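You operate a simulated robot arm through the tools that you are given. There is no shell and no other tool. Be economical: measure what you need, move in short steps, check, and stop when the job is done.

You run a simulated robot arm. Do the job below in one go: nothing can be reset, and whatever is moved stays where it is left.

Task
Set the bench regulator for the job card's torque and run the small test bolt.
Fine: the white runner gives 100 Nm for each bar; lever about on the mark, bench valve open before the run, no second hit on the tight bolt, runner back in its cup, valve shut after.
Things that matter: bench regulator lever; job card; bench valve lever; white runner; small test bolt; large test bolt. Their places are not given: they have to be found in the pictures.

Only the result counts: the job must be done as asked and must still hold three seconds after the hand-in. Knocking over, shifting, dropping, spilling or breaking anything else fails it.

Robot
A 7-joint arm with a two-finger parallel gripper, fixed in place. Base frame: the origin is at the foot of the arm, x ahead of it, y to its left, z up. Units: m, rad, N and s.
With the tool pointing down near the work surface it reaches from about 0.34 to 0.74 m from the base axis. Its first joint turns from -2.007 to 2.007 rad. Payload 3.91 kg.
Tool frame: the origin (TCP) lies between the finger pads and is the grasp point; the fingertips stand 0.03 m ahead of it; z points along the fingers, y is the line along which they close. The gripper opens to 0.11 m. The fingers are 0.02 m wide and 0.01 m thick; the gripper's body (0.048 by 0.112 m) begins 0.055 m behind the TCP.
Orientation is that of the tool frame in the base frame, as a unit quaternion [w, x, y, z]. With the fingers straight down and closing along the base's y, the tool's x points along the base's -x, its y along +y and its z along -z.

Tools
- The arm moves only by the tool play_rows. Its argument "series" is text: rows parted by semicolons, each of 7 numbers parted by spaces: the opening, from 0 (shut) to 1 (fully open), then the shift along the tool's x, y, z in m, then the turn, a rotation vector about the tool's x, y, z in rad. In form: jaw dx dy dz rx ry rz; .... A call has 1 to 20 rows; each row shifts and turns the commanded pose from where the row before left it, along the tool's axes as they then stand. Rows are played at 5 a second. More than 0.05 m and 0.15 rad between two rows, or a gripper value outside its range, and nothing of the call is played. A pose out of reach is approached as far as the arm can. The call stops where the force on the tool passes 40 N (or 10 N more than at its start, if that is more) or the arm is blocked; 0.2 s more then pass. Each finger travels about 0.108 m/s and halts on what it meets, pressing with about 31 N; the grip force reading is that of the motor and also rises with nothing between the fingers. The clock runs only during rows and for 0.2 s after the last one: add rows that do not move to give the fingers time. The reply holds the time, the measured pose of the TCP, the force on the tool along the base axes, the opening and the grip force, in the units named above and with some noise.
- Cameras (640 x 400 px; columns grow to the right, rows downward): "scene" is fixed at [0.4015, -0.6442, 1.6974]; the picture's right is [0.08, 1.00, 0.00], its down [0.87, -0.07, -0.48] and it looks along [-0.48, 0.04, -0.88] (base axes); focal length 260 px, centre (320, 200). "wrist" rides on the gripper at [0.072, 0.017, -0.103] in the tool frame; the picture's right is [-0.23, 0.97, 0.00], its down [-0.76, -0.18, -0.62] and it looks along [-0.61, -0.14, 0.78] (tool axes); focal length 222 px, centre (320, 200).
- grab_frame(camera): a new picture of that camera. It takes no simulated time.
- raise_lower(by): slides the trunk up (or, below 0, down) by that many m; the arm rides with it, the base frame stays. It gives what a move gives, with no picture.
- locate(camera, pixels): for up to 12 pixels [column, row] of the newest picture of that camera ("zoom" is the newest enlarged one), the place [x, y, z] in the base frame of the surface seen there, good to about 0.002 m, but the place of the scene camera against the robot may be out by one fixed shift of up to 0.012 m in any direction. It takes no simulated time.
- close_up(camera, box): a new picture of the part [left, top, right, bottom] of that camera's present view, enlarged. It takes no simulated time.
- finish_job(): hands the job in; it is judged then, once.

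Work in short steps. Measure before you move; look again where a grasp or a placing could have gone wrong, and mend it. You have 80 turns and 46 pictures in all, those below and enlarged ones among them. Open the gripper and draw the arm clear of the work before you hand the job in, unless the task says otherwise; then end with one line.

The tools are called after "Request:" as a command line: name --argument value ..., lists and objects as JSON in quotes. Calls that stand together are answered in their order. play_rows: Moves the arm, as the interface text tells. Its arguments: {"type":"object","properties":{"series":{"type":"string"}},"required":["series"]} The other tools are called the same way: raise_lower (by) slides the trunk up or down; grab_frame (camera) takes a picture; locate (camera, pixels) gives the place of the surface under pixels of a picture; close_up (camera, box) takes an enlarged picture of a part of a camera's view; finish_job () hands the job in.

At the start:

```text
time_s: 0.0
eef_pos: [0.0355, -0.405, 1.3237]
tcp_rot: [0.0, 0.0, 1.0, 0.001]
wrist_force: [0.0, -0.3, -0.9]
gripper_width: 0.1098
grip_force: 0.1
trunk travel left (down, up): [-0.85, 0.14]
```

scene: 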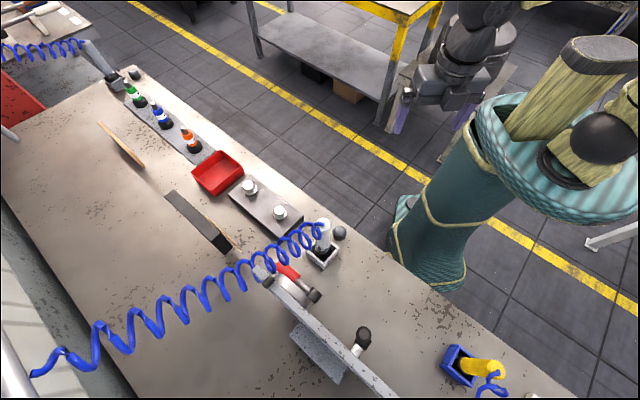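
wrist: 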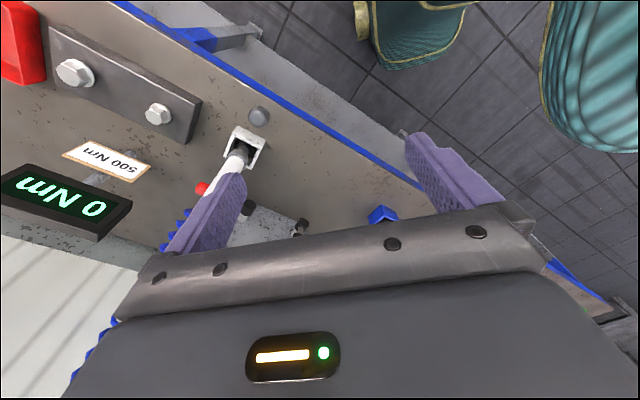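

The wrist view shows a card reading 500 Nm at about (107,160) and a display reading 0 Nm. I'll enlarge the scene regions to find the regulator, its scale, the valve and the bolts.

Request:
close_up --camera "scene" --box '[240, 210, 400, 310]'

Request:
close_up --camera "scene" --box '[240, 280, 432, 400]'

Request:
close_up --camera "wrist" --box '[0, 20, 320, 220]'

```text
4.00 times, centred on (320, 260) of scene
```

zoom: 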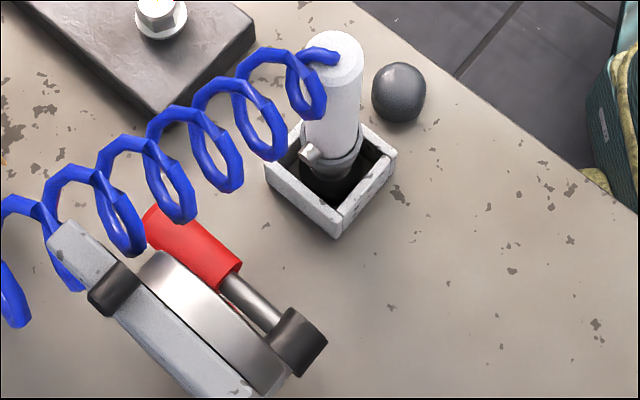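

```text
3.33 times, centred on (336, 340) of scene
```

zoom: 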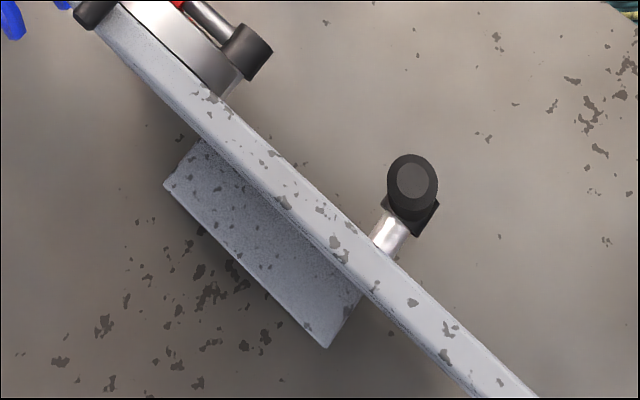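

```text
2.00 times, centred on (160, 120) of wrist
```

zoom: 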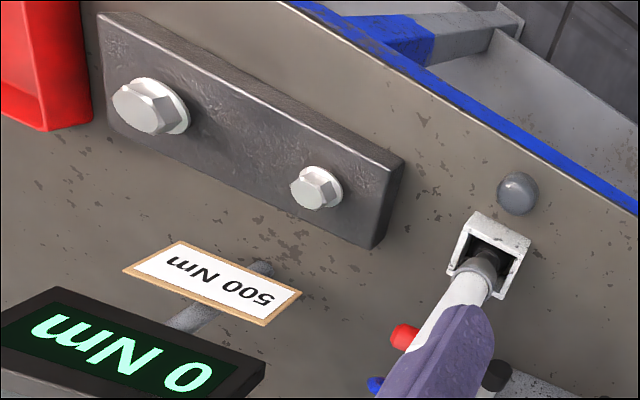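

The card reads 500 Nm, so 5 bar. Now I'll measure the main things in the scene picture.

Request:
grab_frame --camera "scene"

Request:
locate --camera "scene" --pixels '[[250, 186], [280, 212], [324, 226], [340, 233], [323, 258], [285, 268], [316, 296], [258, 270], [363, 334], [356, 349], [385, 394], [485, 368]]'

Request:
locate --camera "wrist" --pixels '[[75, 72], [158, 114], [258, 116], [244, 140], [240, 155], [203, 189], [248, 208], [300, 228], [285, 215], [105, 160], [65, 200]]'

```text
40 pictures are left
```

scene: 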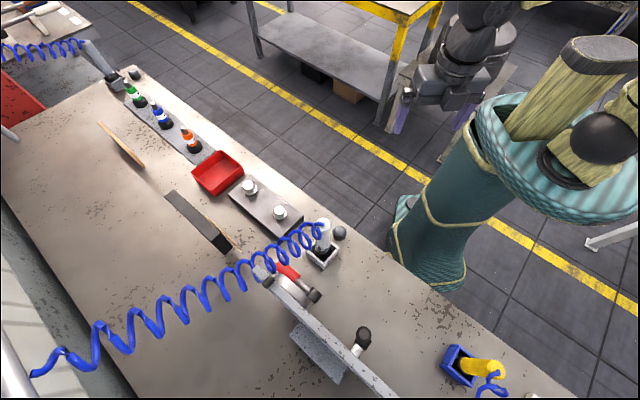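

```text
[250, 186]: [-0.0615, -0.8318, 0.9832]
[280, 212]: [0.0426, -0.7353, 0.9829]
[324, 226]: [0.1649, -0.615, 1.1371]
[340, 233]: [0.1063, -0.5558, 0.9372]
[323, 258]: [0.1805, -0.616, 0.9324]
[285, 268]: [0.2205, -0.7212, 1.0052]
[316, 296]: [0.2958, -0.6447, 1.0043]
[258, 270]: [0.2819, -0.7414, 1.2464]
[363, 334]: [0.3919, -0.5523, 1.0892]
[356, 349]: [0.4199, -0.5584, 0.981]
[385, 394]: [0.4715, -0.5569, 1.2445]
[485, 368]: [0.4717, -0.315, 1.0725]
```

```text
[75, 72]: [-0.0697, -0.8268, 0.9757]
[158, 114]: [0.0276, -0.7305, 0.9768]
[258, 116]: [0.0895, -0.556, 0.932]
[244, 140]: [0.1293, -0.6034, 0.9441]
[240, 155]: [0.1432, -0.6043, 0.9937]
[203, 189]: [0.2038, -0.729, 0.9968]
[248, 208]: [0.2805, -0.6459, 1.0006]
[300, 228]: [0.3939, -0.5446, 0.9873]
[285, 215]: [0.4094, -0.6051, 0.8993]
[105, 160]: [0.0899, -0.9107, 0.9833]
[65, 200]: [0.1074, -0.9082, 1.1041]
```

Scene and wrist places differ by about (0.012,-0.006,0.006), so I trust the wrist. The panel faces the robot, so I turn the wrist about 35° to look at its face and see the regulator scale and valve.

Request:
play_rows --series "1 0.01 0.02 0.02 0 0 0.13; 1 0.01 0.02 0.02 0 0 0.13; 1 0 0.02 0.02 0 0 0.13; 1 0 0.01 0.02 0 0 0.13; 1 0 0 0.02 0 0 0.1; 1 0 0 0 0 0 0"

Request:
grab_frame --camera "wrist"

```text
time_s: 1.4
eef_pos: [0.028, -0.334, 1.2245]
tcp_rot: [0.0, 0.306, 0.952, -0.002]
wrist_force: [-0.6, -0.8, 0.6]
gripper_width: 0.1101
grip_force: 0.1
trunk travel left (down, up): [-0.85, 0.14]
```

```text
39 pictures are left
```

wrist: 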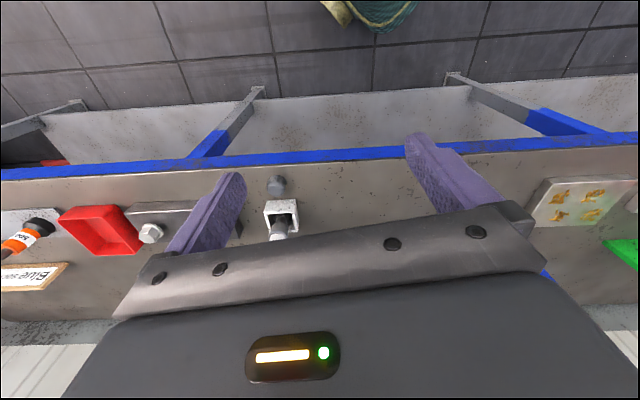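

The wrist picture is upside-down and the gripper hides the panel. I tilt the tool about 60° toward the panel so the camera sees its face.

Request:
play_rows --series "1 0 0 0 0 -0.15 0; 1 0 0 0 0 -0.15 0; 1 0 0 0 0 -0.15 0; 1 0 0 0 0 -0.15 0; 1 0 0 0 0 -0.15 0; 1 0 0 0 0 -0.15 0; 1 0 0 0 0 -0.15 0; 1 0 0 0 0 0 0; 1 0 0 0 0 0 0"

Request:
grab_frame --camera "wrist"

```text
time_s: 3.4
eef_pos: [0.0267, -0.3354, 1.2242]
tcp_rot: [0.478, 0.263, 0.824, -0.152]
wrist_force: [0.7, 1.5, -0.5]
gripper_width: 0.1099
grip_force: 0.0
trunk travel left (down, up): [-0.85, 0.14]
```

```text
38 pictures are left
```

wrist: 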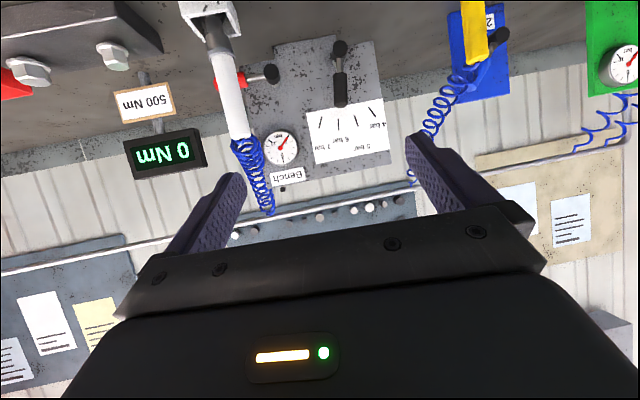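

Now the panel face is visible: the scale 4–7 bar, the black lever at (340,75), the gauge at (281,148) and the red valve lever at (245,78). I enlarge it.

Request:
close_up --camera "wrist" --box '[200, 20, 440, 170]'

Request:
close_up --camera "wrist" --box '[290, 30, 400, 170]'

```text
2.67 times, centred on (320, 95) of wrist
```

zoom: 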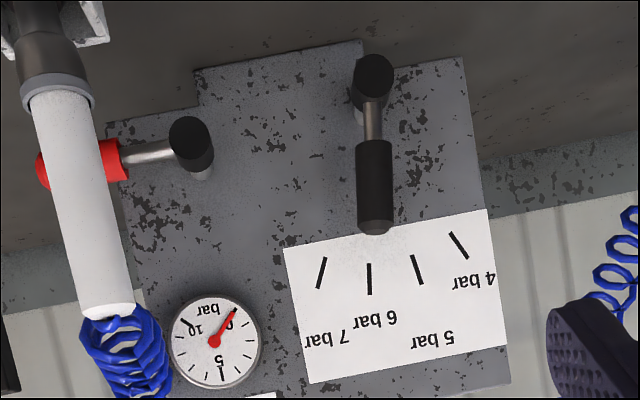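

```text
2.86 times, centred on (345, 100) of wrist
```

zoom: 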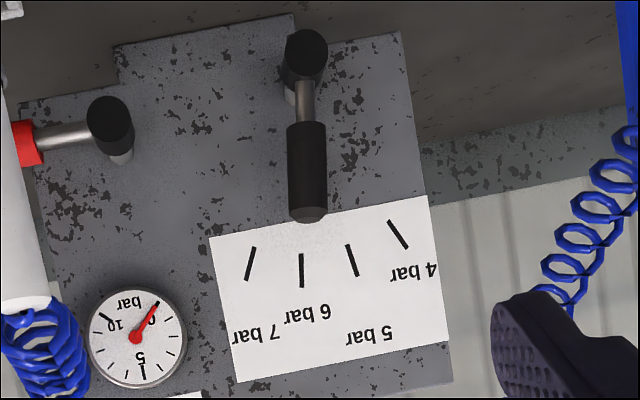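

I locate the lever pivot, lever tip, four scale marks, and the red valve lever parts in this zoom.

Request:
locate --camera "zoom" --pixels '[[305, 45], [303, 95], [306, 130], [306, 180], [309, 212], [398, 234], [352, 260], [301, 270], [250, 263], [110, 115], [65, 138], [30, 143]]'

Request:
locate --camera "wrist" --pixels '[[272, 40], [340, 150], [385, 165], [215, 35], [225, 70], [238, 125], [210, 5], [112, 55], [30, 72], [145, 100], [165, 155], [275, 60]]'

```text
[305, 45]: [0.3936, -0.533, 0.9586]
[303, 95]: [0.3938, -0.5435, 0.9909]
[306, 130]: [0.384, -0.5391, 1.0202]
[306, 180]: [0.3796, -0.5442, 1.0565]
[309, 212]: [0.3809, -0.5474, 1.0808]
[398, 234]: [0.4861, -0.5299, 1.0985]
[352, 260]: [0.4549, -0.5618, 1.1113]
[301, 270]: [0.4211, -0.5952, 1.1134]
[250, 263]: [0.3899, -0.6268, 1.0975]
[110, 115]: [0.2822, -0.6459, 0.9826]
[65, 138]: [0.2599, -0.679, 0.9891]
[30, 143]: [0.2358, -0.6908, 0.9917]
```

```text
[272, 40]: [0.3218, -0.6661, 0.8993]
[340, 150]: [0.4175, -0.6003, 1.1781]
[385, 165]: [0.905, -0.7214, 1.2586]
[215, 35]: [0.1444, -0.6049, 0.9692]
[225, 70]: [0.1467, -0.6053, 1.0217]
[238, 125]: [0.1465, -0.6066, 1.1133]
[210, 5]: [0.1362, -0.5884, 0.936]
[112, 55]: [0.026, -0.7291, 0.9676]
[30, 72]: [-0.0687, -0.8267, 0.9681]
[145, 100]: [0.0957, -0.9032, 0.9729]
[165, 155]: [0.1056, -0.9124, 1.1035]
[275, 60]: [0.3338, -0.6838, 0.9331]
```

The marks lie at ±9° and ±27° about a pivot at about z 0.962. The lever now sits on 6 bar, so it must turn about 18° to the 5 bar mark, toward +u (base (0.70,0.71)). I align the tool with the panel normal and move to a standoff 0.10 m short of the lever.

Request:
play_rows --series "1 0 0 0 0.07 0 0.04; 1 0 0 0 0.07 0 0.04; 1 -0.00615 0.013 0.0429 0 0 0; 1 -0.00615 0.013 0.0429 0 0 0; 1 -0.00615 0.013 0.0429 0 0 0; 1 -0.00615 0.013 0.0429 0 0 0; 1 -0.00615 0.013 0.0429 0 0 0; 1 -0.00615 0.013 0.0429 0 0 0; 1 -0.00615 0.013 0.0429 0 0 0; 1 -0.00615 0.013 0.0429 0 0 0; 1 0 0 0 0 0 0; 1 0 0 0 0 0 0"

Request:
grab_frame --camera "wrist"

```text
time_s: 6.0
eef_pos: [0.3196, -0.505, 1.1016]
tcp_rot: [0.464, 0.329, 0.8, -0.191]
wrist_force: [0.2, -0.1, 0.6]
gripper_width: 0.1102
grip_force: 0.0
out of reach, approached as far as the arm can: row 2, 3
trunk travel left (down, up): [-0.85, 0.14]
```

```text
35 pictures are left
```

wrist: 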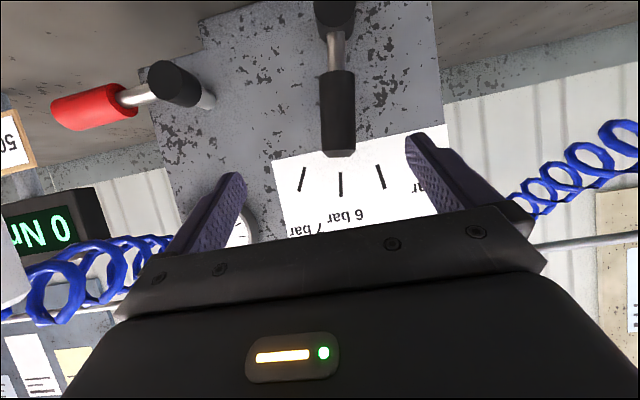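

The lever grip is now at (338,110) with the fingers roughly about it. I measure it again from here before closing in.

Request:
locate --camera "wrist" --pixels '[[338, 85], [338, 110], [339, 140], [338, 150], [380, 176], [341, 184], [302, 179], [172, 84], [75, 108], [115, 100], [338, 15], [90, 250]]'

Request:
play_rows --series "1 0 0 0 0 0 0"

```text
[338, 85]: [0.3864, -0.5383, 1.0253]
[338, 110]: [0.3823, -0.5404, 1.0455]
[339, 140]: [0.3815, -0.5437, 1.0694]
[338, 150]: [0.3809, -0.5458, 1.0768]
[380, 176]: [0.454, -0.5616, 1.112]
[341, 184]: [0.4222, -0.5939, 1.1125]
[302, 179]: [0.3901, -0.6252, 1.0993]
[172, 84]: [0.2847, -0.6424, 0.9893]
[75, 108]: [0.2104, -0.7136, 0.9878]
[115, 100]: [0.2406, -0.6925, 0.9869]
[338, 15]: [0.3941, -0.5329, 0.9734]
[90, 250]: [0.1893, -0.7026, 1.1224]
```

```text
time_s: 6.4
eef_pos: [0.3189, -0.5045, 1.1014]
tcp_rot: [0.464, 0.33, 0.799, -0.192]
wrist_force: [-0.3, 0.4, -0.4]
gripper_width: 0.11
grip_force: 0.1
trunk travel left (down, up): [-0.85, 0.14]
```

The lever grip axis is confirmed at about (0.390,-0.549,1.046). I advance and close on it.

Request:
play_rows --series "1 0.0077 0.0177 0 0 0 0; 1 0 0 0.033 0 0 0; 1 0 0 0.033 0 0 0; 1 0 0 0.03 0 0 0; 1 0 0 0 0 0 0; 0.6 0 0 0 0 0 0; 0.3 0 0 0 0 0 0; 0.1 0 0 0 0 0 0; 0.1 0 0 0 0 0 0; 0.1 0 0 0 0 0 0"

Request:
grab_frame --camera "wrist"

```text
time_s: 8.6
eef_pos: [0.3896, -0.5462, 1.0462]
tcp_rot: [0.464, 0.329, 0.8, -0.191]
wrist_force: [3.4, 0.5, -0.7]
gripper_width: 0.0349
grip_force: 44.9
trunk travel left (down, up): [-0.85, 0.14]
```

```text
34 pictures are left
```

wrist: 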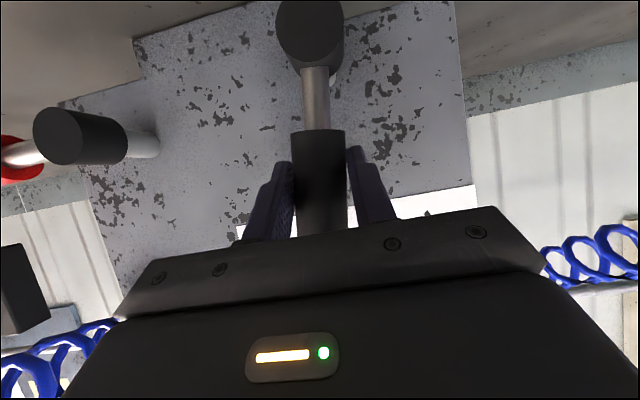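

The lever is held (opening 0.035). I swing it about 18° along its arc to the 5 bar mark, turning the tool with it.

Request:
play_rows --series "0.1 -0.0007 0.0033 -0.0004 0.019 0 -0.034; 0.1 -0.0007 0.0066 -0.0004 0.0386 0 -0.0675; 0.1 -0.0007 0.0066 -0.0004 0.0386 0 -0.0675; 0.1 -0.0007 0.0066 -0.0004 0.0386 0 -0.0675; 0.1 -0.0003 0.0033 -0.0002 0.019 0 -0.034; 0.1 0 0 0 0 0 0; 0.1 0 0 0 0 0 0"

Request:
close_up --camera "scene" --box '[240, 280, 432, 400]'

```text
time_s: 10.2
eef_pos: [0.4112, -0.5248, 1.0454]
tcp_rot: [0.403, 0.26, 0.822, -0.307]
wrist_force: [-1.5, 3.8, -17.3]
gripper_width: 0.0326
grip_force: 44.7
out of reach, approached as far as the arm can: row 5
trunk travel left (down, up): [-0.85, 0.14]
```

```text
3.33 times, centred on (336, 340) of scene
```

zoom: 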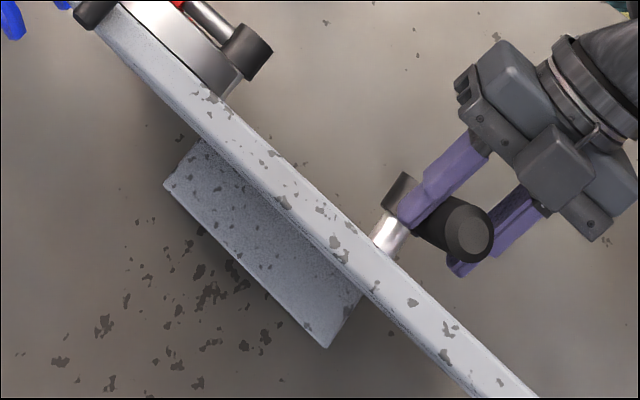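

The lever has moved. I open the fingers, draw back 0.1 m and look at the lever against the marks.

Request:
play_rows --series "0.3 0 0 0 0 0 0; 0.6 0 0 0 0 0 0; 1 0 0 0 0 0 0; 1 0 0 0 0 0 0; 1 0 0 -0.03 0 0 0; 1 0 0 -0.04 0 0 0; 1 0 0 -0.04 0 0 0; 1 0 0 0 0 0 0"

Request:
grab_frame --camera "wrist"

```text
time_s: 12.0
eef_pos: [0.3545, -0.4458, 1.1018]
tcp_rot: [0.406, 0.253, 0.821, -0.313]
wrist_force: [0.3, -1.0, 0.3]
gripper_width: 0.11
grip_force: 0.1
trunk travel left (down, up): [-0.85, 0.14]
```

```text
32 pictures are left
```

wrist: 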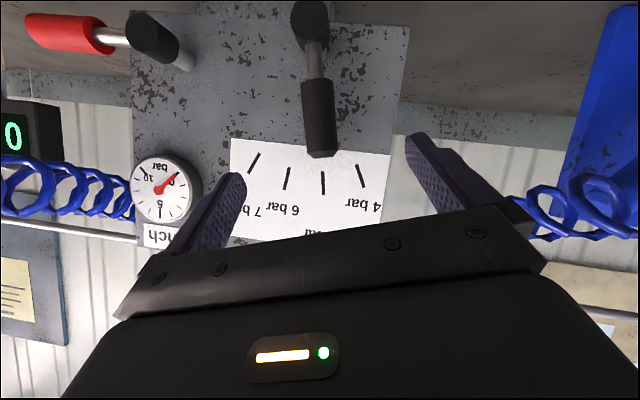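

I measure the lever's centreline against the pivot and marks.

Request:
locate --camera "wrist" --pixels '[[309, 28], [314, 62], [317, 95], [319, 120], [320, 148], [360, 176], [323, 183], [288, 178], [253, 162]]'

Request:
close_up --camera "wrist" --box '[240, 0, 400, 200]'

```text
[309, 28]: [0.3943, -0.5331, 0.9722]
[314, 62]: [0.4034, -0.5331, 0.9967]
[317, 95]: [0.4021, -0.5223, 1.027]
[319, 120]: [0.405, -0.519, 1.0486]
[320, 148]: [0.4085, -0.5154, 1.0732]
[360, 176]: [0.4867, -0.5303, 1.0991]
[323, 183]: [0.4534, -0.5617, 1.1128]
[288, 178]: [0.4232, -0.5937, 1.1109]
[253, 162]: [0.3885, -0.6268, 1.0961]
```

```text
2.00 times, centred on (320, 100) of wrist
```

zoom: 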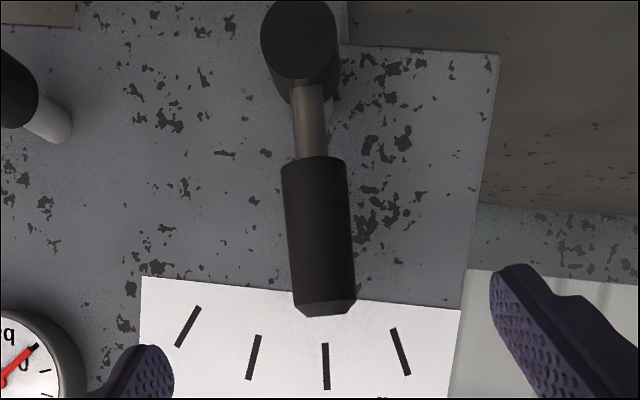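

The lever sits at about 11.5° while the 5 bar mark is at about 8.4°, so it is roughly 3° too far. I re-centre the grip on 8.4° with a matching roll, so closing brings the lever back.

Request:
play_rows --series "1 0 0 0 -0.042 0 0.073; 1 0 0 0 -0.042 0 0.073; 1 0.0019 -0.0136 0 0 0 0; 1 0 0 0.035 0 0 0; 1 0 0 0 0 0 0; 1 0 0 0 0 0 0"

```text
time_s: 13.4
eef_pos: [0.3647, -0.4785, 1.0836]
tcp_rot: [0.438, 0.295, 0.812, -0.247]
wrist_force: [-0.1, -0.3, 0.1]
gripper_width: 0.1101
grip_force: 0.0
trunk travel left (down, up): [-0.85, 0.14]
```

Remaining offset to the target is almost purely along the tool axis (0.078). I advance and close on the lever.

Request:
play_rows --series "1 0 0 0.039 0 0 0; 1 0 0 0.039 0 0 0; 1 0 0 0 0 0 0; 0.6 0 0 0 0 0 0; 0.35 0 0 0 0 0 0; 0.1 0 0 0 0 0 0; 0.1 0 0 0 0 0 0; 0.1 0 0 0 0 0 0"

```text
time_s: 15.2
eef_pos: [0.4089, -0.5308, 1.0453]
tcp_rot: [0.439, 0.295, 0.812, -0.248]
wrist_force: [2.2, -0.8, 0.7]
gripper_width: 0.0318
grip_force: 44.5
trunk travel left (down, up): [-0.85, 0.14]
```

The TCP reached the target with little side force. I release, back off and look again.

Request:
play_rows --series "0.3 0 0 0 0 0 0; 0.6 0 0 0 0 0 0; 1 0 0 0 0 0 0; 1 0 0 0 0 0 0; 1 0 0 -0.03 0 0 0; 1 0 0 -0.04 0 0 0; 1 0 0 -0.04 0 0 0; 1 0 0 0 0 0 0"

Request:
grab_frame --camera "wrist"

```text
time_s: 17.0
eef_pos: [0.3462, -0.4572, 1.0993]
tcp_rot: [0.439, 0.294, 0.812, -0.247]
wrist_force: [-0.6, 0.4, -0.5]
gripper_width: 0.1099
grip_force: 0.1
trunk travel left (down, up): [-0.85, 0.14]
```

```text
30 pictures are left
```

wrist: 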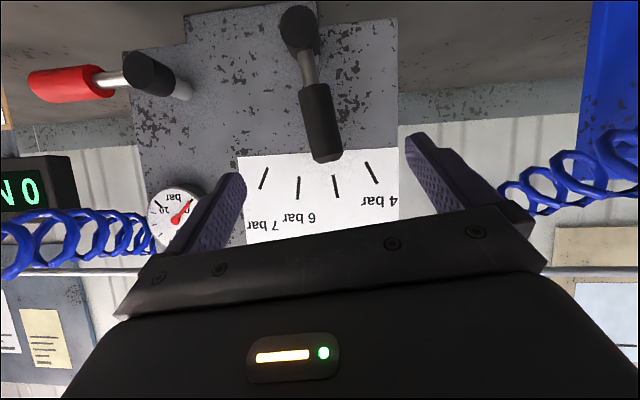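

I measure the lever angle once more, and points on the valve lever.

Request:
locate --camera "wrist" --pixels '[[299, 28], [306, 62], [314, 95], [319, 120], [324, 148], [372, 172], [336, 186], [145, 73], [108, 78], [95, 80], [70, 83], [40, 86]]'

Request:
close_up --camera "wrist" --box '[10, 20, 330, 220]'

```text
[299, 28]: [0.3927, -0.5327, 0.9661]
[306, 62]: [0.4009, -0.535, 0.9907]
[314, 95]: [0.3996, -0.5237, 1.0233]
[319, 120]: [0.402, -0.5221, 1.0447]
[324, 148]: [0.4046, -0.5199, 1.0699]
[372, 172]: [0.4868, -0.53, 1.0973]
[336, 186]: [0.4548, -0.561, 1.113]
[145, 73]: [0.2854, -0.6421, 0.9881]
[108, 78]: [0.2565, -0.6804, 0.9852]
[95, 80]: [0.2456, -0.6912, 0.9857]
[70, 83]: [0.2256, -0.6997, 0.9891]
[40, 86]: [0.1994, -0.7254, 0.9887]
```

```text
2.00 times, centred on (170, 120) of wrist
```

zoom: 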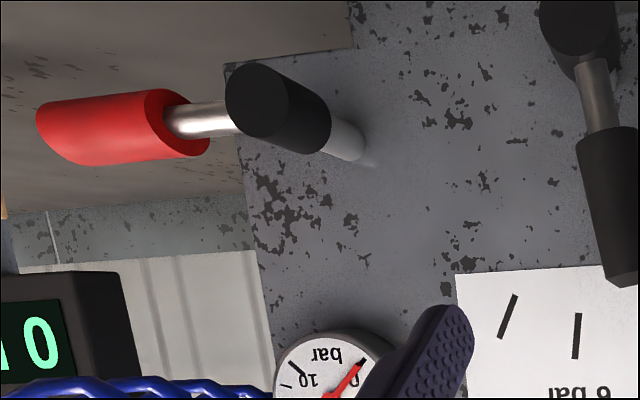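

The lever is now at about 8–9°, on the 5 bar mark. Next is the valve: its red lever lies horizontal (hub u≈-0.26, z≈0.987) with the gauge at 0, so it is shut and should turn up. I move to a standoff with heading -60° and the gripper at 0.8, so the right-hand finger can lift it from below and stay clear of the runner.

Request:
play_rows --series "0.8 0 0 0 0.054 0.0075 0.086; 0.8 0 0 0 0.054 0.0075 0.086; 0.8 0 0 0 0.054 0.0075 0.086; 0.8 0.0163 -0.0369 0.0129 0 0 0; 0.8 0.0163 -0.0369 0.0129 0 0 0; 0.8 0.0163 -0.0369 0.0129 0 0 0; 0.8 0.0163 -0.0369 0.0129 0 0 0; 0.8 0 0 0 0 0 0; 0.8 0 0 0 0 0 0"

Request:
grab_frame --camera "wrist"

```text
time_s: 19.0
eef_pos: [0.2246, -0.542, 1.0165]
tcp_rot: [0.433, 0.433, 0.75, -0.25]
wrist_force: [0.1, 0.1, -0.5]
gripper_width: 0.0878
grip_force: 0.0
trunk travel left (down, up): [-0.85, 0.14]
```

```text
28 pictures are left
```

wrist: 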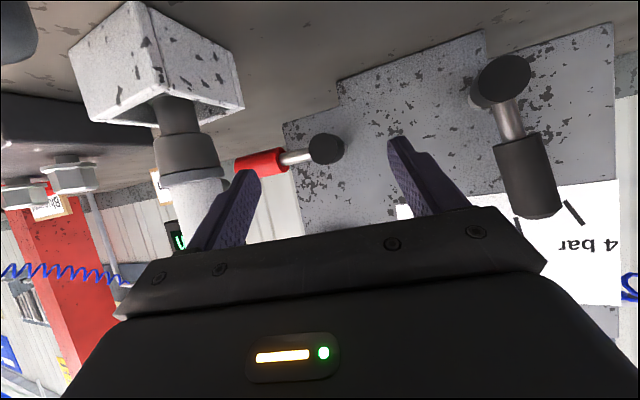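

The pose is as planned. I check the cup's corners and runner against the finger path before advancing.

Request:
locate --camera "wrist" --pixels '[[243, 106], [232, 60], [165, 90], [135, 5], [75, 60], [218, 160], [222, 185], [265, 160], [240, 165], [295, 157], [325, 148]]'

```text
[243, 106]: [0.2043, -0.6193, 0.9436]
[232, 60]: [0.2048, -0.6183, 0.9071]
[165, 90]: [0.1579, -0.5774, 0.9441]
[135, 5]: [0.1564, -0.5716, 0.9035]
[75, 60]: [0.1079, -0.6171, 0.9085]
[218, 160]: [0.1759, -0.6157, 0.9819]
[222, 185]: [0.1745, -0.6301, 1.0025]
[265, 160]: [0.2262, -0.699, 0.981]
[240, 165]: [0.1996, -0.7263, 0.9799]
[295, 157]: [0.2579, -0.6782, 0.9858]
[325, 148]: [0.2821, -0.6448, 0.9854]
```

The cup corner at (0.2045,-0.619,0.944) passes about 1 cm below the hand, so I shift the target slightly toward the hub and up, then advance under the lever.

Request:
play_rows --series "0.8 -0.0044 0.007 0 0 0 0; 0.8 0 0 0.035 0 0 0; 0.8 0 0 0.035 0 0 0; 0.8 0 0 0.035 0 0 0; 0.8 0 0 0.0297 0 0 0; 0.8 0 0 0 0 0 0"

Request:
grab_frame --camera "wrist"

Request:
close_up --camera "scene" --box '[240, 210, 400, 310]'

```text
time_s: 20.4
eef_pos: [0.2893, -0.6416, 0.9547]
tcp_rot: [0.433, 0.433, 0.75, -0.25]
wrist_force: [0.3, 0.2, -0.7]
gripper_width: 0.0878
grip_force: 0.0
trunk travel left (down, up): [-0.85, 0.14]
```

```text
27 pictures are left
```

wrist: 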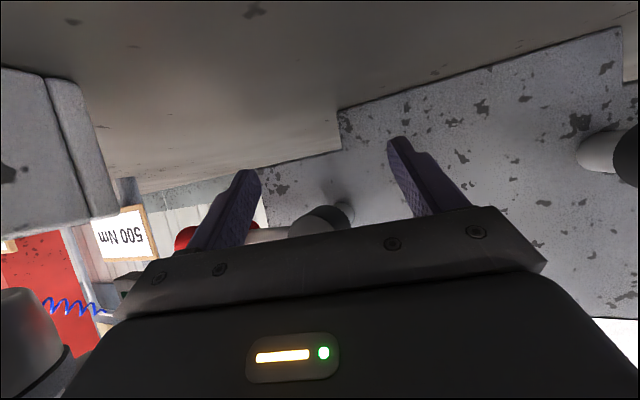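

```text
4.00 times, centred on (320, 260) of scene
```

zoom: 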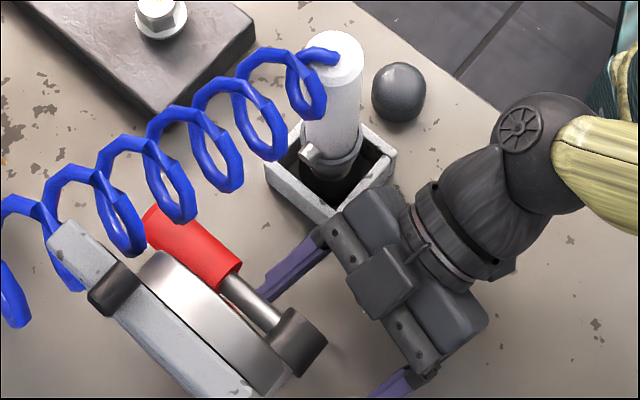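

The finger lies under the lever's shaft and all is clear. I lift along the lever's arc, first part.

Request:
play_rows --series "0.8 -0.0104 0 -0.006 0 0 0; 0.8 -0.0104 0 -0.006 0 0 0; 0.8 -0.0111 -0.0035 -0.0053 0 0 0; 0.8 -0.0112 -0.0004 -0.0064 0 0 0; 0.8 -0.0104 0.0029 -0.0069 0 0 0; 0.8 0 0 0 0 0 0"

Request:
close_up --camera "scene" --box '[240, 210, 400, 310]'

```text
time_s: 21.8
eef_pos: [0.2886, -0.6423, 1.0168]
tcp_rot: [0.433, 0.434, 0.749, -0.251]
wrist_force: [-3.8, 2.2, -4.3]
gripper_width: 0.0892
grip_force: 1.1
trunk travel left (down, up): [-0.85, 0.14]
```

```text
4.00 times, centred on (320, 260) of scene
```

zoom: 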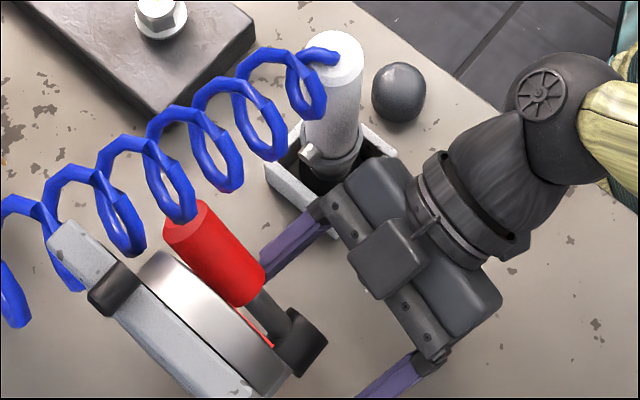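

The lever is swinging up with only about 5 N. I continue the arc to upright.

Request:
play_rows --series "0.8 -0.009 0.006 -0.0071 0 0 0; 0.8 -0.0069 0.0085 -0.0066 0 0 0; 0.8 -0.0044 0.0106 -0.0058 0 0 0; 0.8 -0.0009 0.0039 -0.0017 0 0 0; 0.8 0 0 0 0 0 0"

Request:
close_up --camera "scene" --box '[240, 210, 400, 310]'

Request:
grab_frame --camera "wrist"

```text
time_s: 22.4
eef_pos: [0.2882, -0.6343, 1.0242]
tcp_rot: [0.423, 0.443, 0.75, -0.25]
wrist_force: [-8.1, -9.0, -14.6]
gripper_width: 0.094
grip_force: 5.2
trunk travel left (down, up): [-0.85, 0.14]
stopped in row 2: the force on the tool passed its limit (the readings are from after the stop); the commanded pose is now the measured one
```

```text
4.00 times, centred on (320, 260) of scene
```

zoom: 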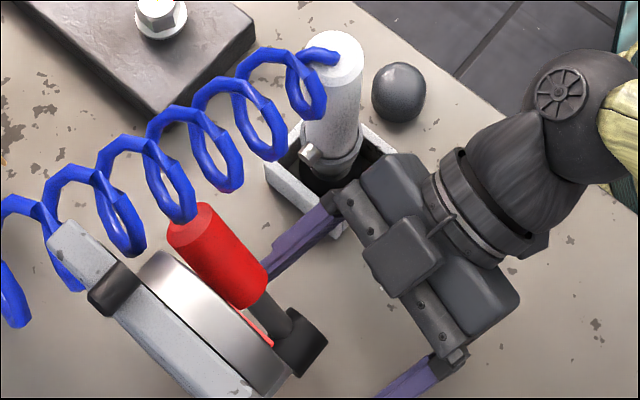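

```text
23 pictures are left
```

wrist: 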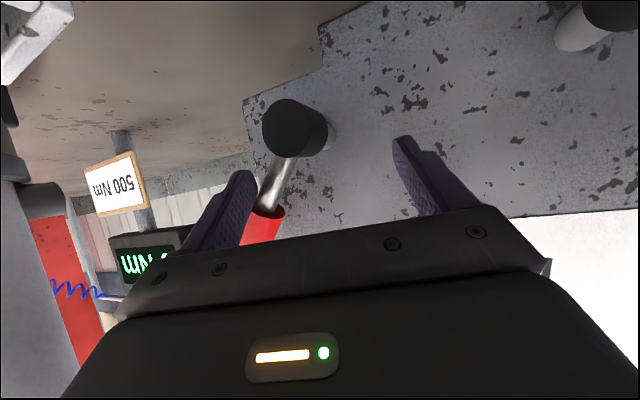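

The finger is caught against the red grip's end face (lever about 55° up). I shift it slightly inward along the shaft and continue with less radial push.

Request:
play_rows --series "0.8 0.0063 0.0044 0.0023 0 0 0; 0.8 -0.0077 0.0056 -0.0062 0 0 0; 0.8 -0.0041 0.005 -0.004 0 0 0; 0.8 -0.0032 0.0059 -0.0037 0 0 0; 0.8 -0.0016 0.0045 -0.0024 0 0 0; 0.8 0 0 0 0 0 0"

Request:
close_up --camera "scene" --box '[240, 210, 400, 310]'

```text
time_s: 23.1
eef_pos: [0.2907, -0.625, 1.0244]
tcp_rot: [0.418, 0.447, 0.75, -0.252]
wrist_force: [-13.4, -4.5, -13.5]
gripper_width: 0.0945
grip_force: 7.4
trunk travel left (down, up): [-0.85, 0.14]
stopped in row 3: the force on the tool passed its limit (the readings are from after the stop); the commanded pose is now the measured one
```

```text
4.00 times, centred on (320, 260) of scene
```

zoom: 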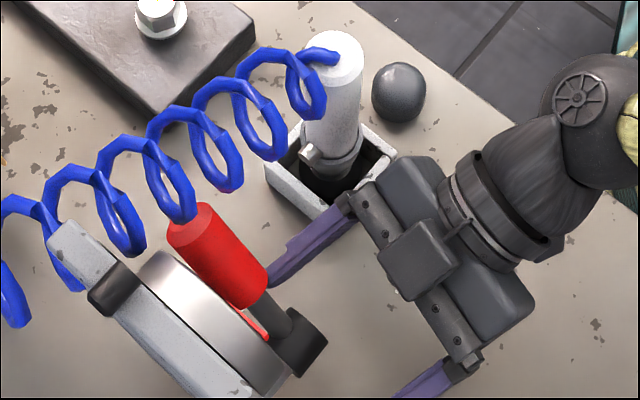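

The lever doesn't move further, so it may be at its stop; a red needle is now visible at the gauge. I back off and look at the lever and gauge.

Request:
play_rows --series "0.8 0.006 -0.006 0 0 0 0; 0.8 0 0 -0.03 0 0 0; 0.8 0 0 -0.035 0 0 0; 0.8 0 0 -0.035 0 0 0; 0.8 0 0.01 -0.03 0 0 0; 0.8 0 0.02 0 0 0 0; 0.8 0 0 0 0 0 0"

Request:
grab_frame --camera "wrist"

```text
time_s: 24.6
eef_pos: [0.2618, -0.5122, 1.0907]
tcp_rot: [0.422, 0.444, 0.749, -0.252]
wrist_force: [0.0, 1.0, -0.8]
gripper_width: 0.0882
grip_force: 0.1
trunk travel left (down, up): [-0.85, 0.14]
```

```text
21 pictures are left
```

wrist: 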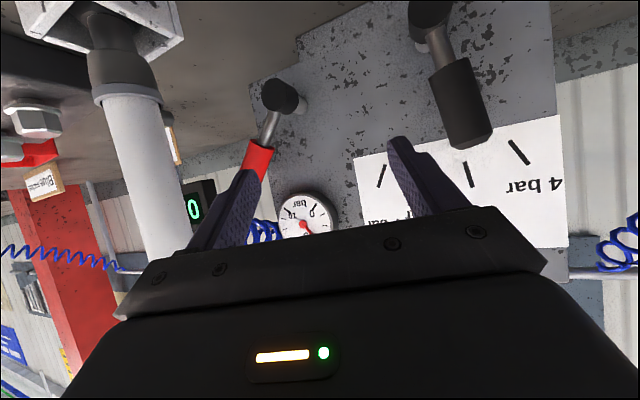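

The lever stands at roughly 55°, and the gauge at (305,220) is partly hidden. I move back and aside to read it.

Request:
play_rows --series "0.8 0.03 0.01 -0.03 0 0 0; 0.8 0.03 0.01 -0.03 0 0 0; 0.8 0 0.01 -0.03 0 0 0; 0.8 0 0 0 0 0 0"

Request:
grab_frame --camera "wrist"

Request:
close_up --camera "wrist" --box '[200, 60, 360, 260]'

```text
time_s: 25.6
eef_pos: [0.2389, -0.4087, 1.0838]
tcp_rot: [0.421, 0.445, 0.749, -0.252]
wrist_force: [-0.3, -0.4, -0.6]
gripper_width: 0.0879
grip_force: 0.1
out of reach, approached as far as the arm can: row 3
trunk travel left (down, up): [-0.85, 0.14]
```

```text
20 pictures are left
```

wrist: 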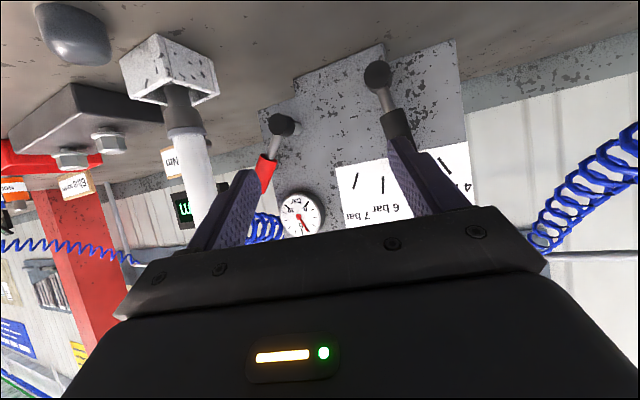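

```text
2.00 times, centred on (280, 160) of wrist
```

zoom: 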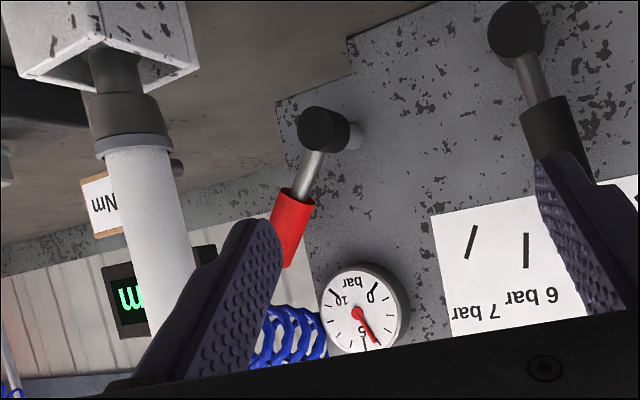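

The gauge now reads near 5 bar. I zoom tighter on it.

Request:
close_up --camera "wrist" --box '[262, 180, 342, 240]'

Request:
locate --camera "wrist" --pixels '[[280, 124], [275, 143], [268, 165], [262, 185], [300, 215], [388, 100], [396, 120], [400, 133]]'

```text
6.67 times, centred on (302, 210) of wrist
```

zoom: 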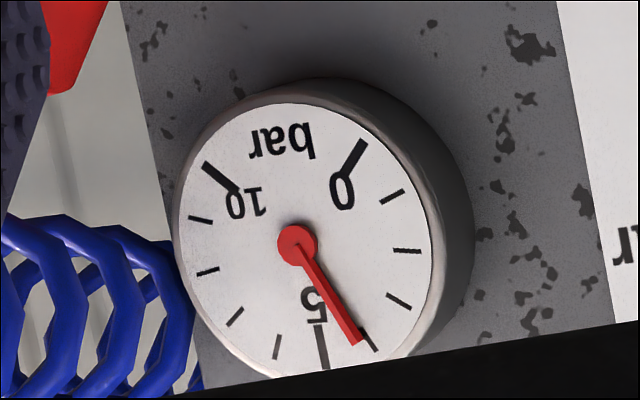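

```text
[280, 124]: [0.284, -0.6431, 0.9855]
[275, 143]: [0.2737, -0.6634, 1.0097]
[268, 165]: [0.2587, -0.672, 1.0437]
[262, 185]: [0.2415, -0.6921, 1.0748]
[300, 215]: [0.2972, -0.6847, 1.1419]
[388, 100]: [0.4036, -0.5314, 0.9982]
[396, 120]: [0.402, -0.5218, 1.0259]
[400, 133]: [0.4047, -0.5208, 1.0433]
```

The needle is just past 4, and the valve lever is at about 55°. The push force was mostly perpendicular to the lever, which suggests a stop. I wait 2 s to see whether the needle is still settling.

Request:
play_rows --series "0.8 0 0 0 0 0 0; 0.8 0 0 0 0 0 0; 0.8 0 0 0 0 0 0; 0.8 0 0 0 0 0 0; 0.8 0 0 0 0 0 0; 0.8 0 0 0 0 0 0; 0.8 0 0 0 0 0 0; 0.8 0 0 0 0 0 0; 0.8 0 0 0 0 0 0; 0.8 0 0 0 0 0 0"

Request:
close_up --camera "wrist" --box '[242, 120, 352, 240]'

```text
time_s: 27.9
eef_pos: [0.2382, -0.4089, 1.084]
tcp_rot: [0.421, 0.444, 0.75, -0.251]
wrist_force: [0.3, 0.3, 0.6]
gripper_width: 0.088
grip_force: 0.2
trunk travel left (down, up): [-0.85, 0.14]
```

```text
3.33 times, centred on (297, 180) of wrist
```

zoom: 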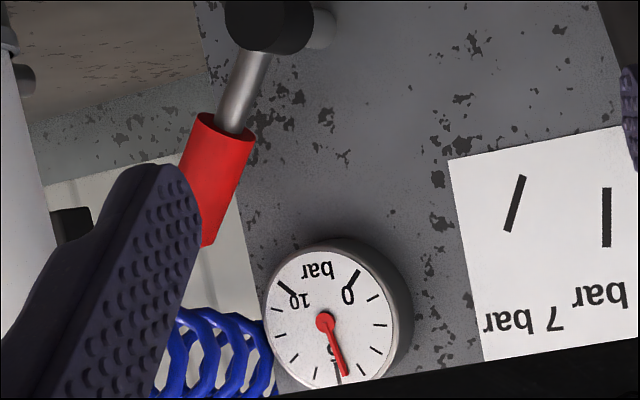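

The needle has settled close to 5 bar, so the valve is open and the regulator is right. Now the runner: I turn the tool to heading -80° and move to a standoff in front of it.

Request:
play_rows --series "0.8 0 0 0 0.0934 -0.0076 0.0562; 0.8 0 0 0 0.0934 -0.0076 0.0562; 0.8 0 0 0 0.0934 -0.0076 0.0562; 0.8 -0.019 -0.0297 0.0074 0 0 0; 0.8 -0.019 -0.0297 0.0074 0 0 0; 0.8 -0.019 -0.0297 0.0074 0 0 0; 0.8 -0.019 -0.0297 0.0074 0 0 0; 0.8 0 0 0 0 0 0; 0.8 0 0 0 0 0 0"

Request:
grab_frame --camera "wrist"

```text
time_s: 29.9
eef_pos: [0.1353, -0.489, 1.1293]
tcp_rot: [0.384, 0.556, 0.664, -0.321]
wrist_force: [-0.6, 0.0, 0.7]
gripper_width: 0.0879
grip_force: 0.2
out of reach, approached as far as the arm can: row 1
trunk travel left (down, up): [-0.85, 0.14]
```

```text
16 pictures are left
```

wrist: 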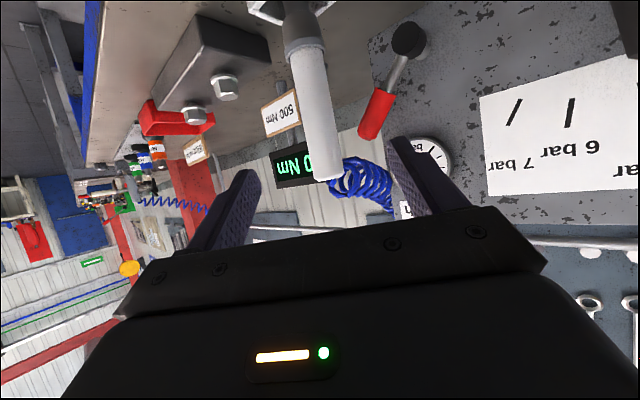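

The runner runs from (300,20) to (325,175) in the picture. I locate its edges, the collar and both bolts.

Request:
locate --camera "wrist" --pixels '[[292, 80], [313, 80], [333, 80], [303, 140], [322, 140], [340, 140], [300, 25], [300, 50], [225, 80], [226, 97], [195, 108], [326, 176]]'

Request:
close_up --camera "wrist" --box '[180, 0, 360, 190]'

```text
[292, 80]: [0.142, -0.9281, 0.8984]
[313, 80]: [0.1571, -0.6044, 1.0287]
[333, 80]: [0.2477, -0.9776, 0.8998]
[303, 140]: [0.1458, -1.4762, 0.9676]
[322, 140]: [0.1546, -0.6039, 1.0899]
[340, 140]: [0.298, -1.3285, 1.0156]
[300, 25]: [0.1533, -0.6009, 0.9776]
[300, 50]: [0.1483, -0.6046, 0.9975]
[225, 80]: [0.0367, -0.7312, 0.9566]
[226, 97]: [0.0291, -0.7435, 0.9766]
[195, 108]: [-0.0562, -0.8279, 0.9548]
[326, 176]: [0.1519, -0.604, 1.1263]
```

```text
2.11 times, centred on (270, 95) of wrist
```

zoom: 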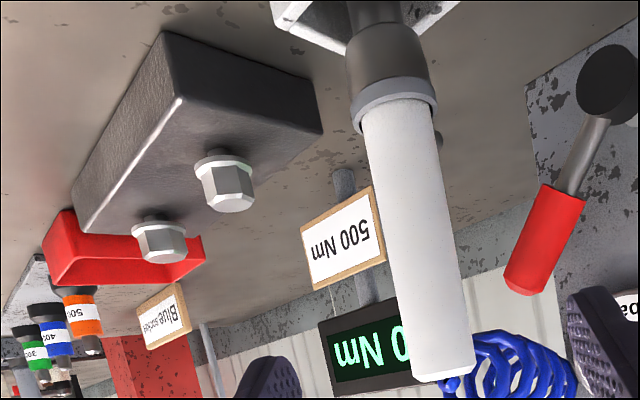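

The runner's axis is about (0.156,-0.621), white grip from z 1.00 to 1.127, diameter about 0.036. I advance to grip it at z≈1.065.

Request:
play_rows --series "0.8 -0.011 -0.0031 0 0 0 0; 0.8 0 0 0.04 0 0 0; 0.8 0 0 0.04 0 0 0; 0.8 0 0 0.04 0 0 0; 0.8 0 0 0.0278 0 0 0; 0.8 0 0 0 0 0 0"

Request:
grab_frame --camera "wrist"

```text
time_s: 31.2
eef_pos: [0.1571, -0.6208, 1.0639]
tcp_rot: [0.384, 0.556, 0.664, -0.321]
wrist_force: [-0.6, -0.1, 0.5]
gripper_width: 0.088
grip_force: 0.0
trunk travel left (down, up): [-0.85, 0.14]
```

```text
14 pictures are left
```

wrist: 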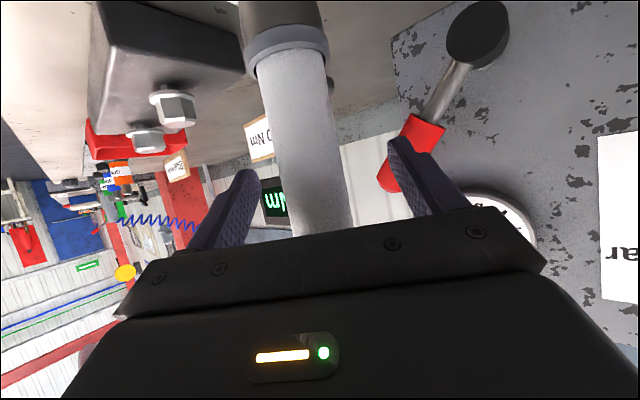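

The runner is between the fingers. I close on it and then lift straight up 0.02 m as a test.

Request:
play_rows --series "0.5 0 0 0 0 0 0; 0.3 0 0 0 0 0 0; 0.1 0 0 0 0 0 0; 0 0 0 0 0 0 0; 0 0 0 0 0 0 0; 0 0 0 0 0 0 0; 0 -0.00866 0 -0.005 0 0 0; 0 -0.00866 0 -0.005 0 0 0; 0 0 0 0 0 0 0"

```text
time_s: 33.2
eef_pos: [0.1584, -0.6216, 1.0822]
tcp_rot: [0.382, 0.557, 0.663, -0.321]
wrist_force: [-0.1, 0.5, -9.4]
gripper_width: 0.0357
grip_force: 31.0
trunk travel left (down, up): [-0.85, 0.14]
```

It is held (opening 0.0357) with about 9 N of weight. I lift another 0.09 m and look.

Request:
play_rows --series "0 -0.026 0 -0.015 0 0 0; 0 -0.026 0 -0.015 0 0 0; 0 -0.026 0 -0.015 0 0 0; 0 0 0 0 0 0 0"

Request:
close_up --camera "scene" --box '[220, 150, 380, 270]'

```text
time_s: 34.2
eef_pos: [0.1582, -0.6211, 1.1729]
tcp_rot: [0.383, 0.557, 0.663, -0.322]
wrist_force: [-0.2, -0.9, -8.2]
gripper_width: 0.0358
grip_force: 31.0
trunk travel left (down, up): [-0.85, 0.14]
```

```text
3.33 times, centred on (300, 210) of scene
```

zoom: 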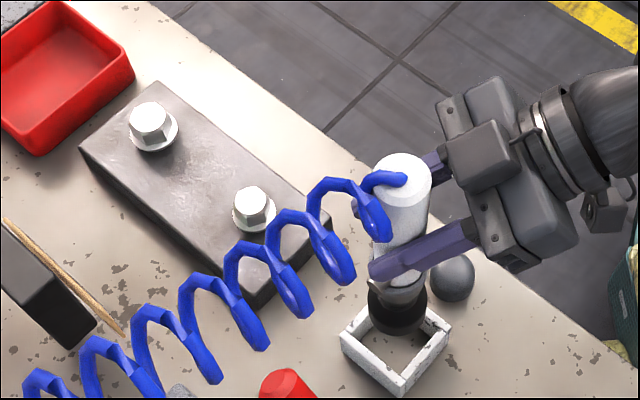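

The runner is out of the cup. I locate the small bolt's head and cup corners in this zoom, using the corners (known from the wrist view) to cancel the scene camera's shift.

Request:
locate --camera "zoom" --pixels '[[252, 200], [238, 191], [268, 200], [250, 187], [255, 214], [234, 212], [149, 117], [402, 378], [445, 328], [343, 342], [395, 318], [405, 165]]'

```text
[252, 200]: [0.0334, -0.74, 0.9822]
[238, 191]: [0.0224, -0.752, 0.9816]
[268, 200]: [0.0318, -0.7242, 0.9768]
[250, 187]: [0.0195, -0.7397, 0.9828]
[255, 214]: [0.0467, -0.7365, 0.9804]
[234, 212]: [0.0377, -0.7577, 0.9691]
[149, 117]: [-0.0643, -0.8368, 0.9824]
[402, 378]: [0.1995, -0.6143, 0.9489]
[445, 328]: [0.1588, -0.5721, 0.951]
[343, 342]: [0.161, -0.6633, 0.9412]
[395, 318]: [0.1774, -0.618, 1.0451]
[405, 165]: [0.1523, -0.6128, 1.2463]
```

Estimates of the bolt centre differ by about a centimetre, so I carry the runner nearer (about 5–6 cm short of the bolt) at a safe height and look with the wrist camera.

Request:
play_rows --series "0 -0.026 0 -0.015 0 0 0; 0 -0.0035 -0.033 0.006 0 0 0; 0 -0.0035 -0.033 0.006 0 0 0; 0 -0.0035 -0.033 0.006 0 0 0; 0 -0.0035 -0.033 0.006 0 0 0; 0 0 0 0 0 0 0; 0 0 0 0 0 0 0"

Request:
grab_frame --camera "wrist"

```text
time_s: 35.9
eef_pos: [0.032, -0.6708, 1.2043]
tcp_rot: [0.383, 0.557, 0.663, -0.322]
wrist_force: [0.0, 0.0, -8.7]
gripper_width: 0.0359
grip_force: 30.7
trunk travel left (down, up): [-0.85, 0.14]
```

```text
12 pictures are left
```

wrist: 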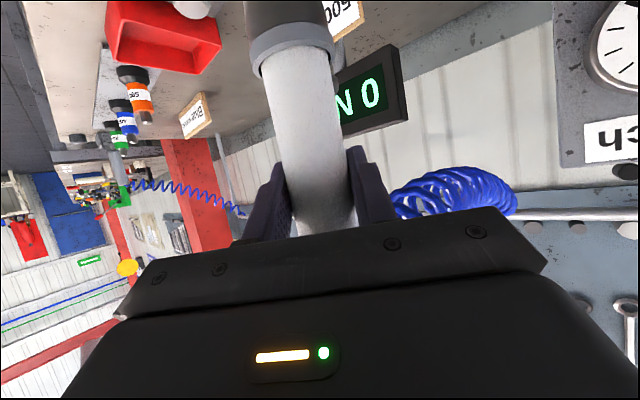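

The bolt is below the wrist picture. I use a scene close-up with both runner and bolt, where the camera shift cancels.

Request:
close_up --camera "scene" --box '[240, 140, 336, 230]'

```text
4.44 times, centred on (288, 185) of scene
```

zoom: 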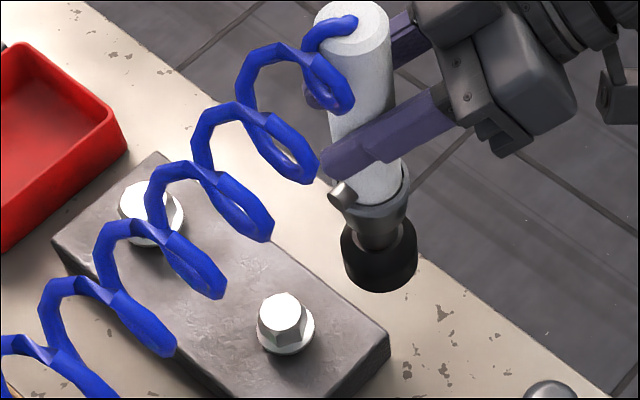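

I locate the bolt head's top outline and washer, the runner's top centre, collar and socket edge.

Request:
locate --camera "zoom" --pixels '[[281, 311], [261, 312], [303, 308], [282, 294], [280, 328], [258, 338], [314, 333], [340, 40], [357, 52], [379, 290], [378, 250], [412, 262]]'

```text
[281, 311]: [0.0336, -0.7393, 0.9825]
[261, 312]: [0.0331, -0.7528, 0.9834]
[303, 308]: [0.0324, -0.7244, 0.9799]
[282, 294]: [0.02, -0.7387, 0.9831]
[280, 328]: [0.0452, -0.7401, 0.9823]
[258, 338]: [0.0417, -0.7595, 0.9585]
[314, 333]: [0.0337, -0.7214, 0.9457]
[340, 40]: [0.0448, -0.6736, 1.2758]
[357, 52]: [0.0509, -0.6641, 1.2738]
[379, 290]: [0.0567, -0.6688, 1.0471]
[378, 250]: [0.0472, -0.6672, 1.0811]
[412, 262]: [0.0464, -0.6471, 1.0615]
```

The bolt minus runner offset is (-0.002,-0.071) m, with a 0.065 m gap from socket to head top. I move over and descend 0.035 m, then check alignment.

Request:
play_rows --series "0 -0.0173 -0.0072 0.03 0 0 0; 0 -0.0173 -0.0071 0.03 0 0 0; 0 0 0 0 0 0 0; 0 0.0152 0 0.0088 0 0 0; 0 0.0152 0 0.0088 0 0 0; 0 0 0 0 0 0 0; 0 0 0 0 0 0 0"

Request:
close_up --camera "scene" --box '[240, 140, 336, 230]'

```text
time_s: 37.5
eef_pos: [0.0298, -0.7428, 1.1689]
tcp_rot: [0.383, 0.557, 0.663, -0.321]
wrist_force: [-0.5, 0.0, -8.3]
gripper_width: 0.0357
grip_force: 30.9
trunk travel left (down, up): [-0.85, 0.14]
```

```text
4.44 times, centred on (288, 185) of scene
```

zoom: 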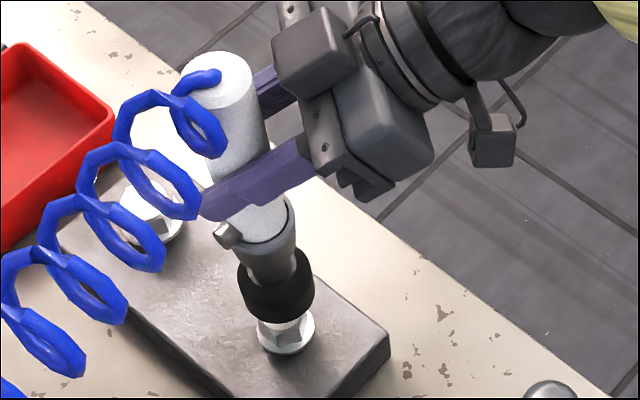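

The socket is right above the bolt. I measure the socket's edges against the bolt's centre.

Request:
locate --camera "zoom" --pixels '[[279, 317], [244, 295], [313, 295], [279, 300], [284, 340], [262, 345], [312, 338], [287, 354], [218, 88], [224, 108]]'

```text
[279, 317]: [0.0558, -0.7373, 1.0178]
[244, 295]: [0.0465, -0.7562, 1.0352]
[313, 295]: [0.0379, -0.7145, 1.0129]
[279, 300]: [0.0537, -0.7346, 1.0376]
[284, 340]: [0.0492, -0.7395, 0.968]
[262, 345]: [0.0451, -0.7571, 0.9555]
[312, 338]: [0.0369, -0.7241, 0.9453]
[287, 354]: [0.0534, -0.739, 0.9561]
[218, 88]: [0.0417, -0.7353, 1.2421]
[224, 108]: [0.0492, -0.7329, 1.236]
```

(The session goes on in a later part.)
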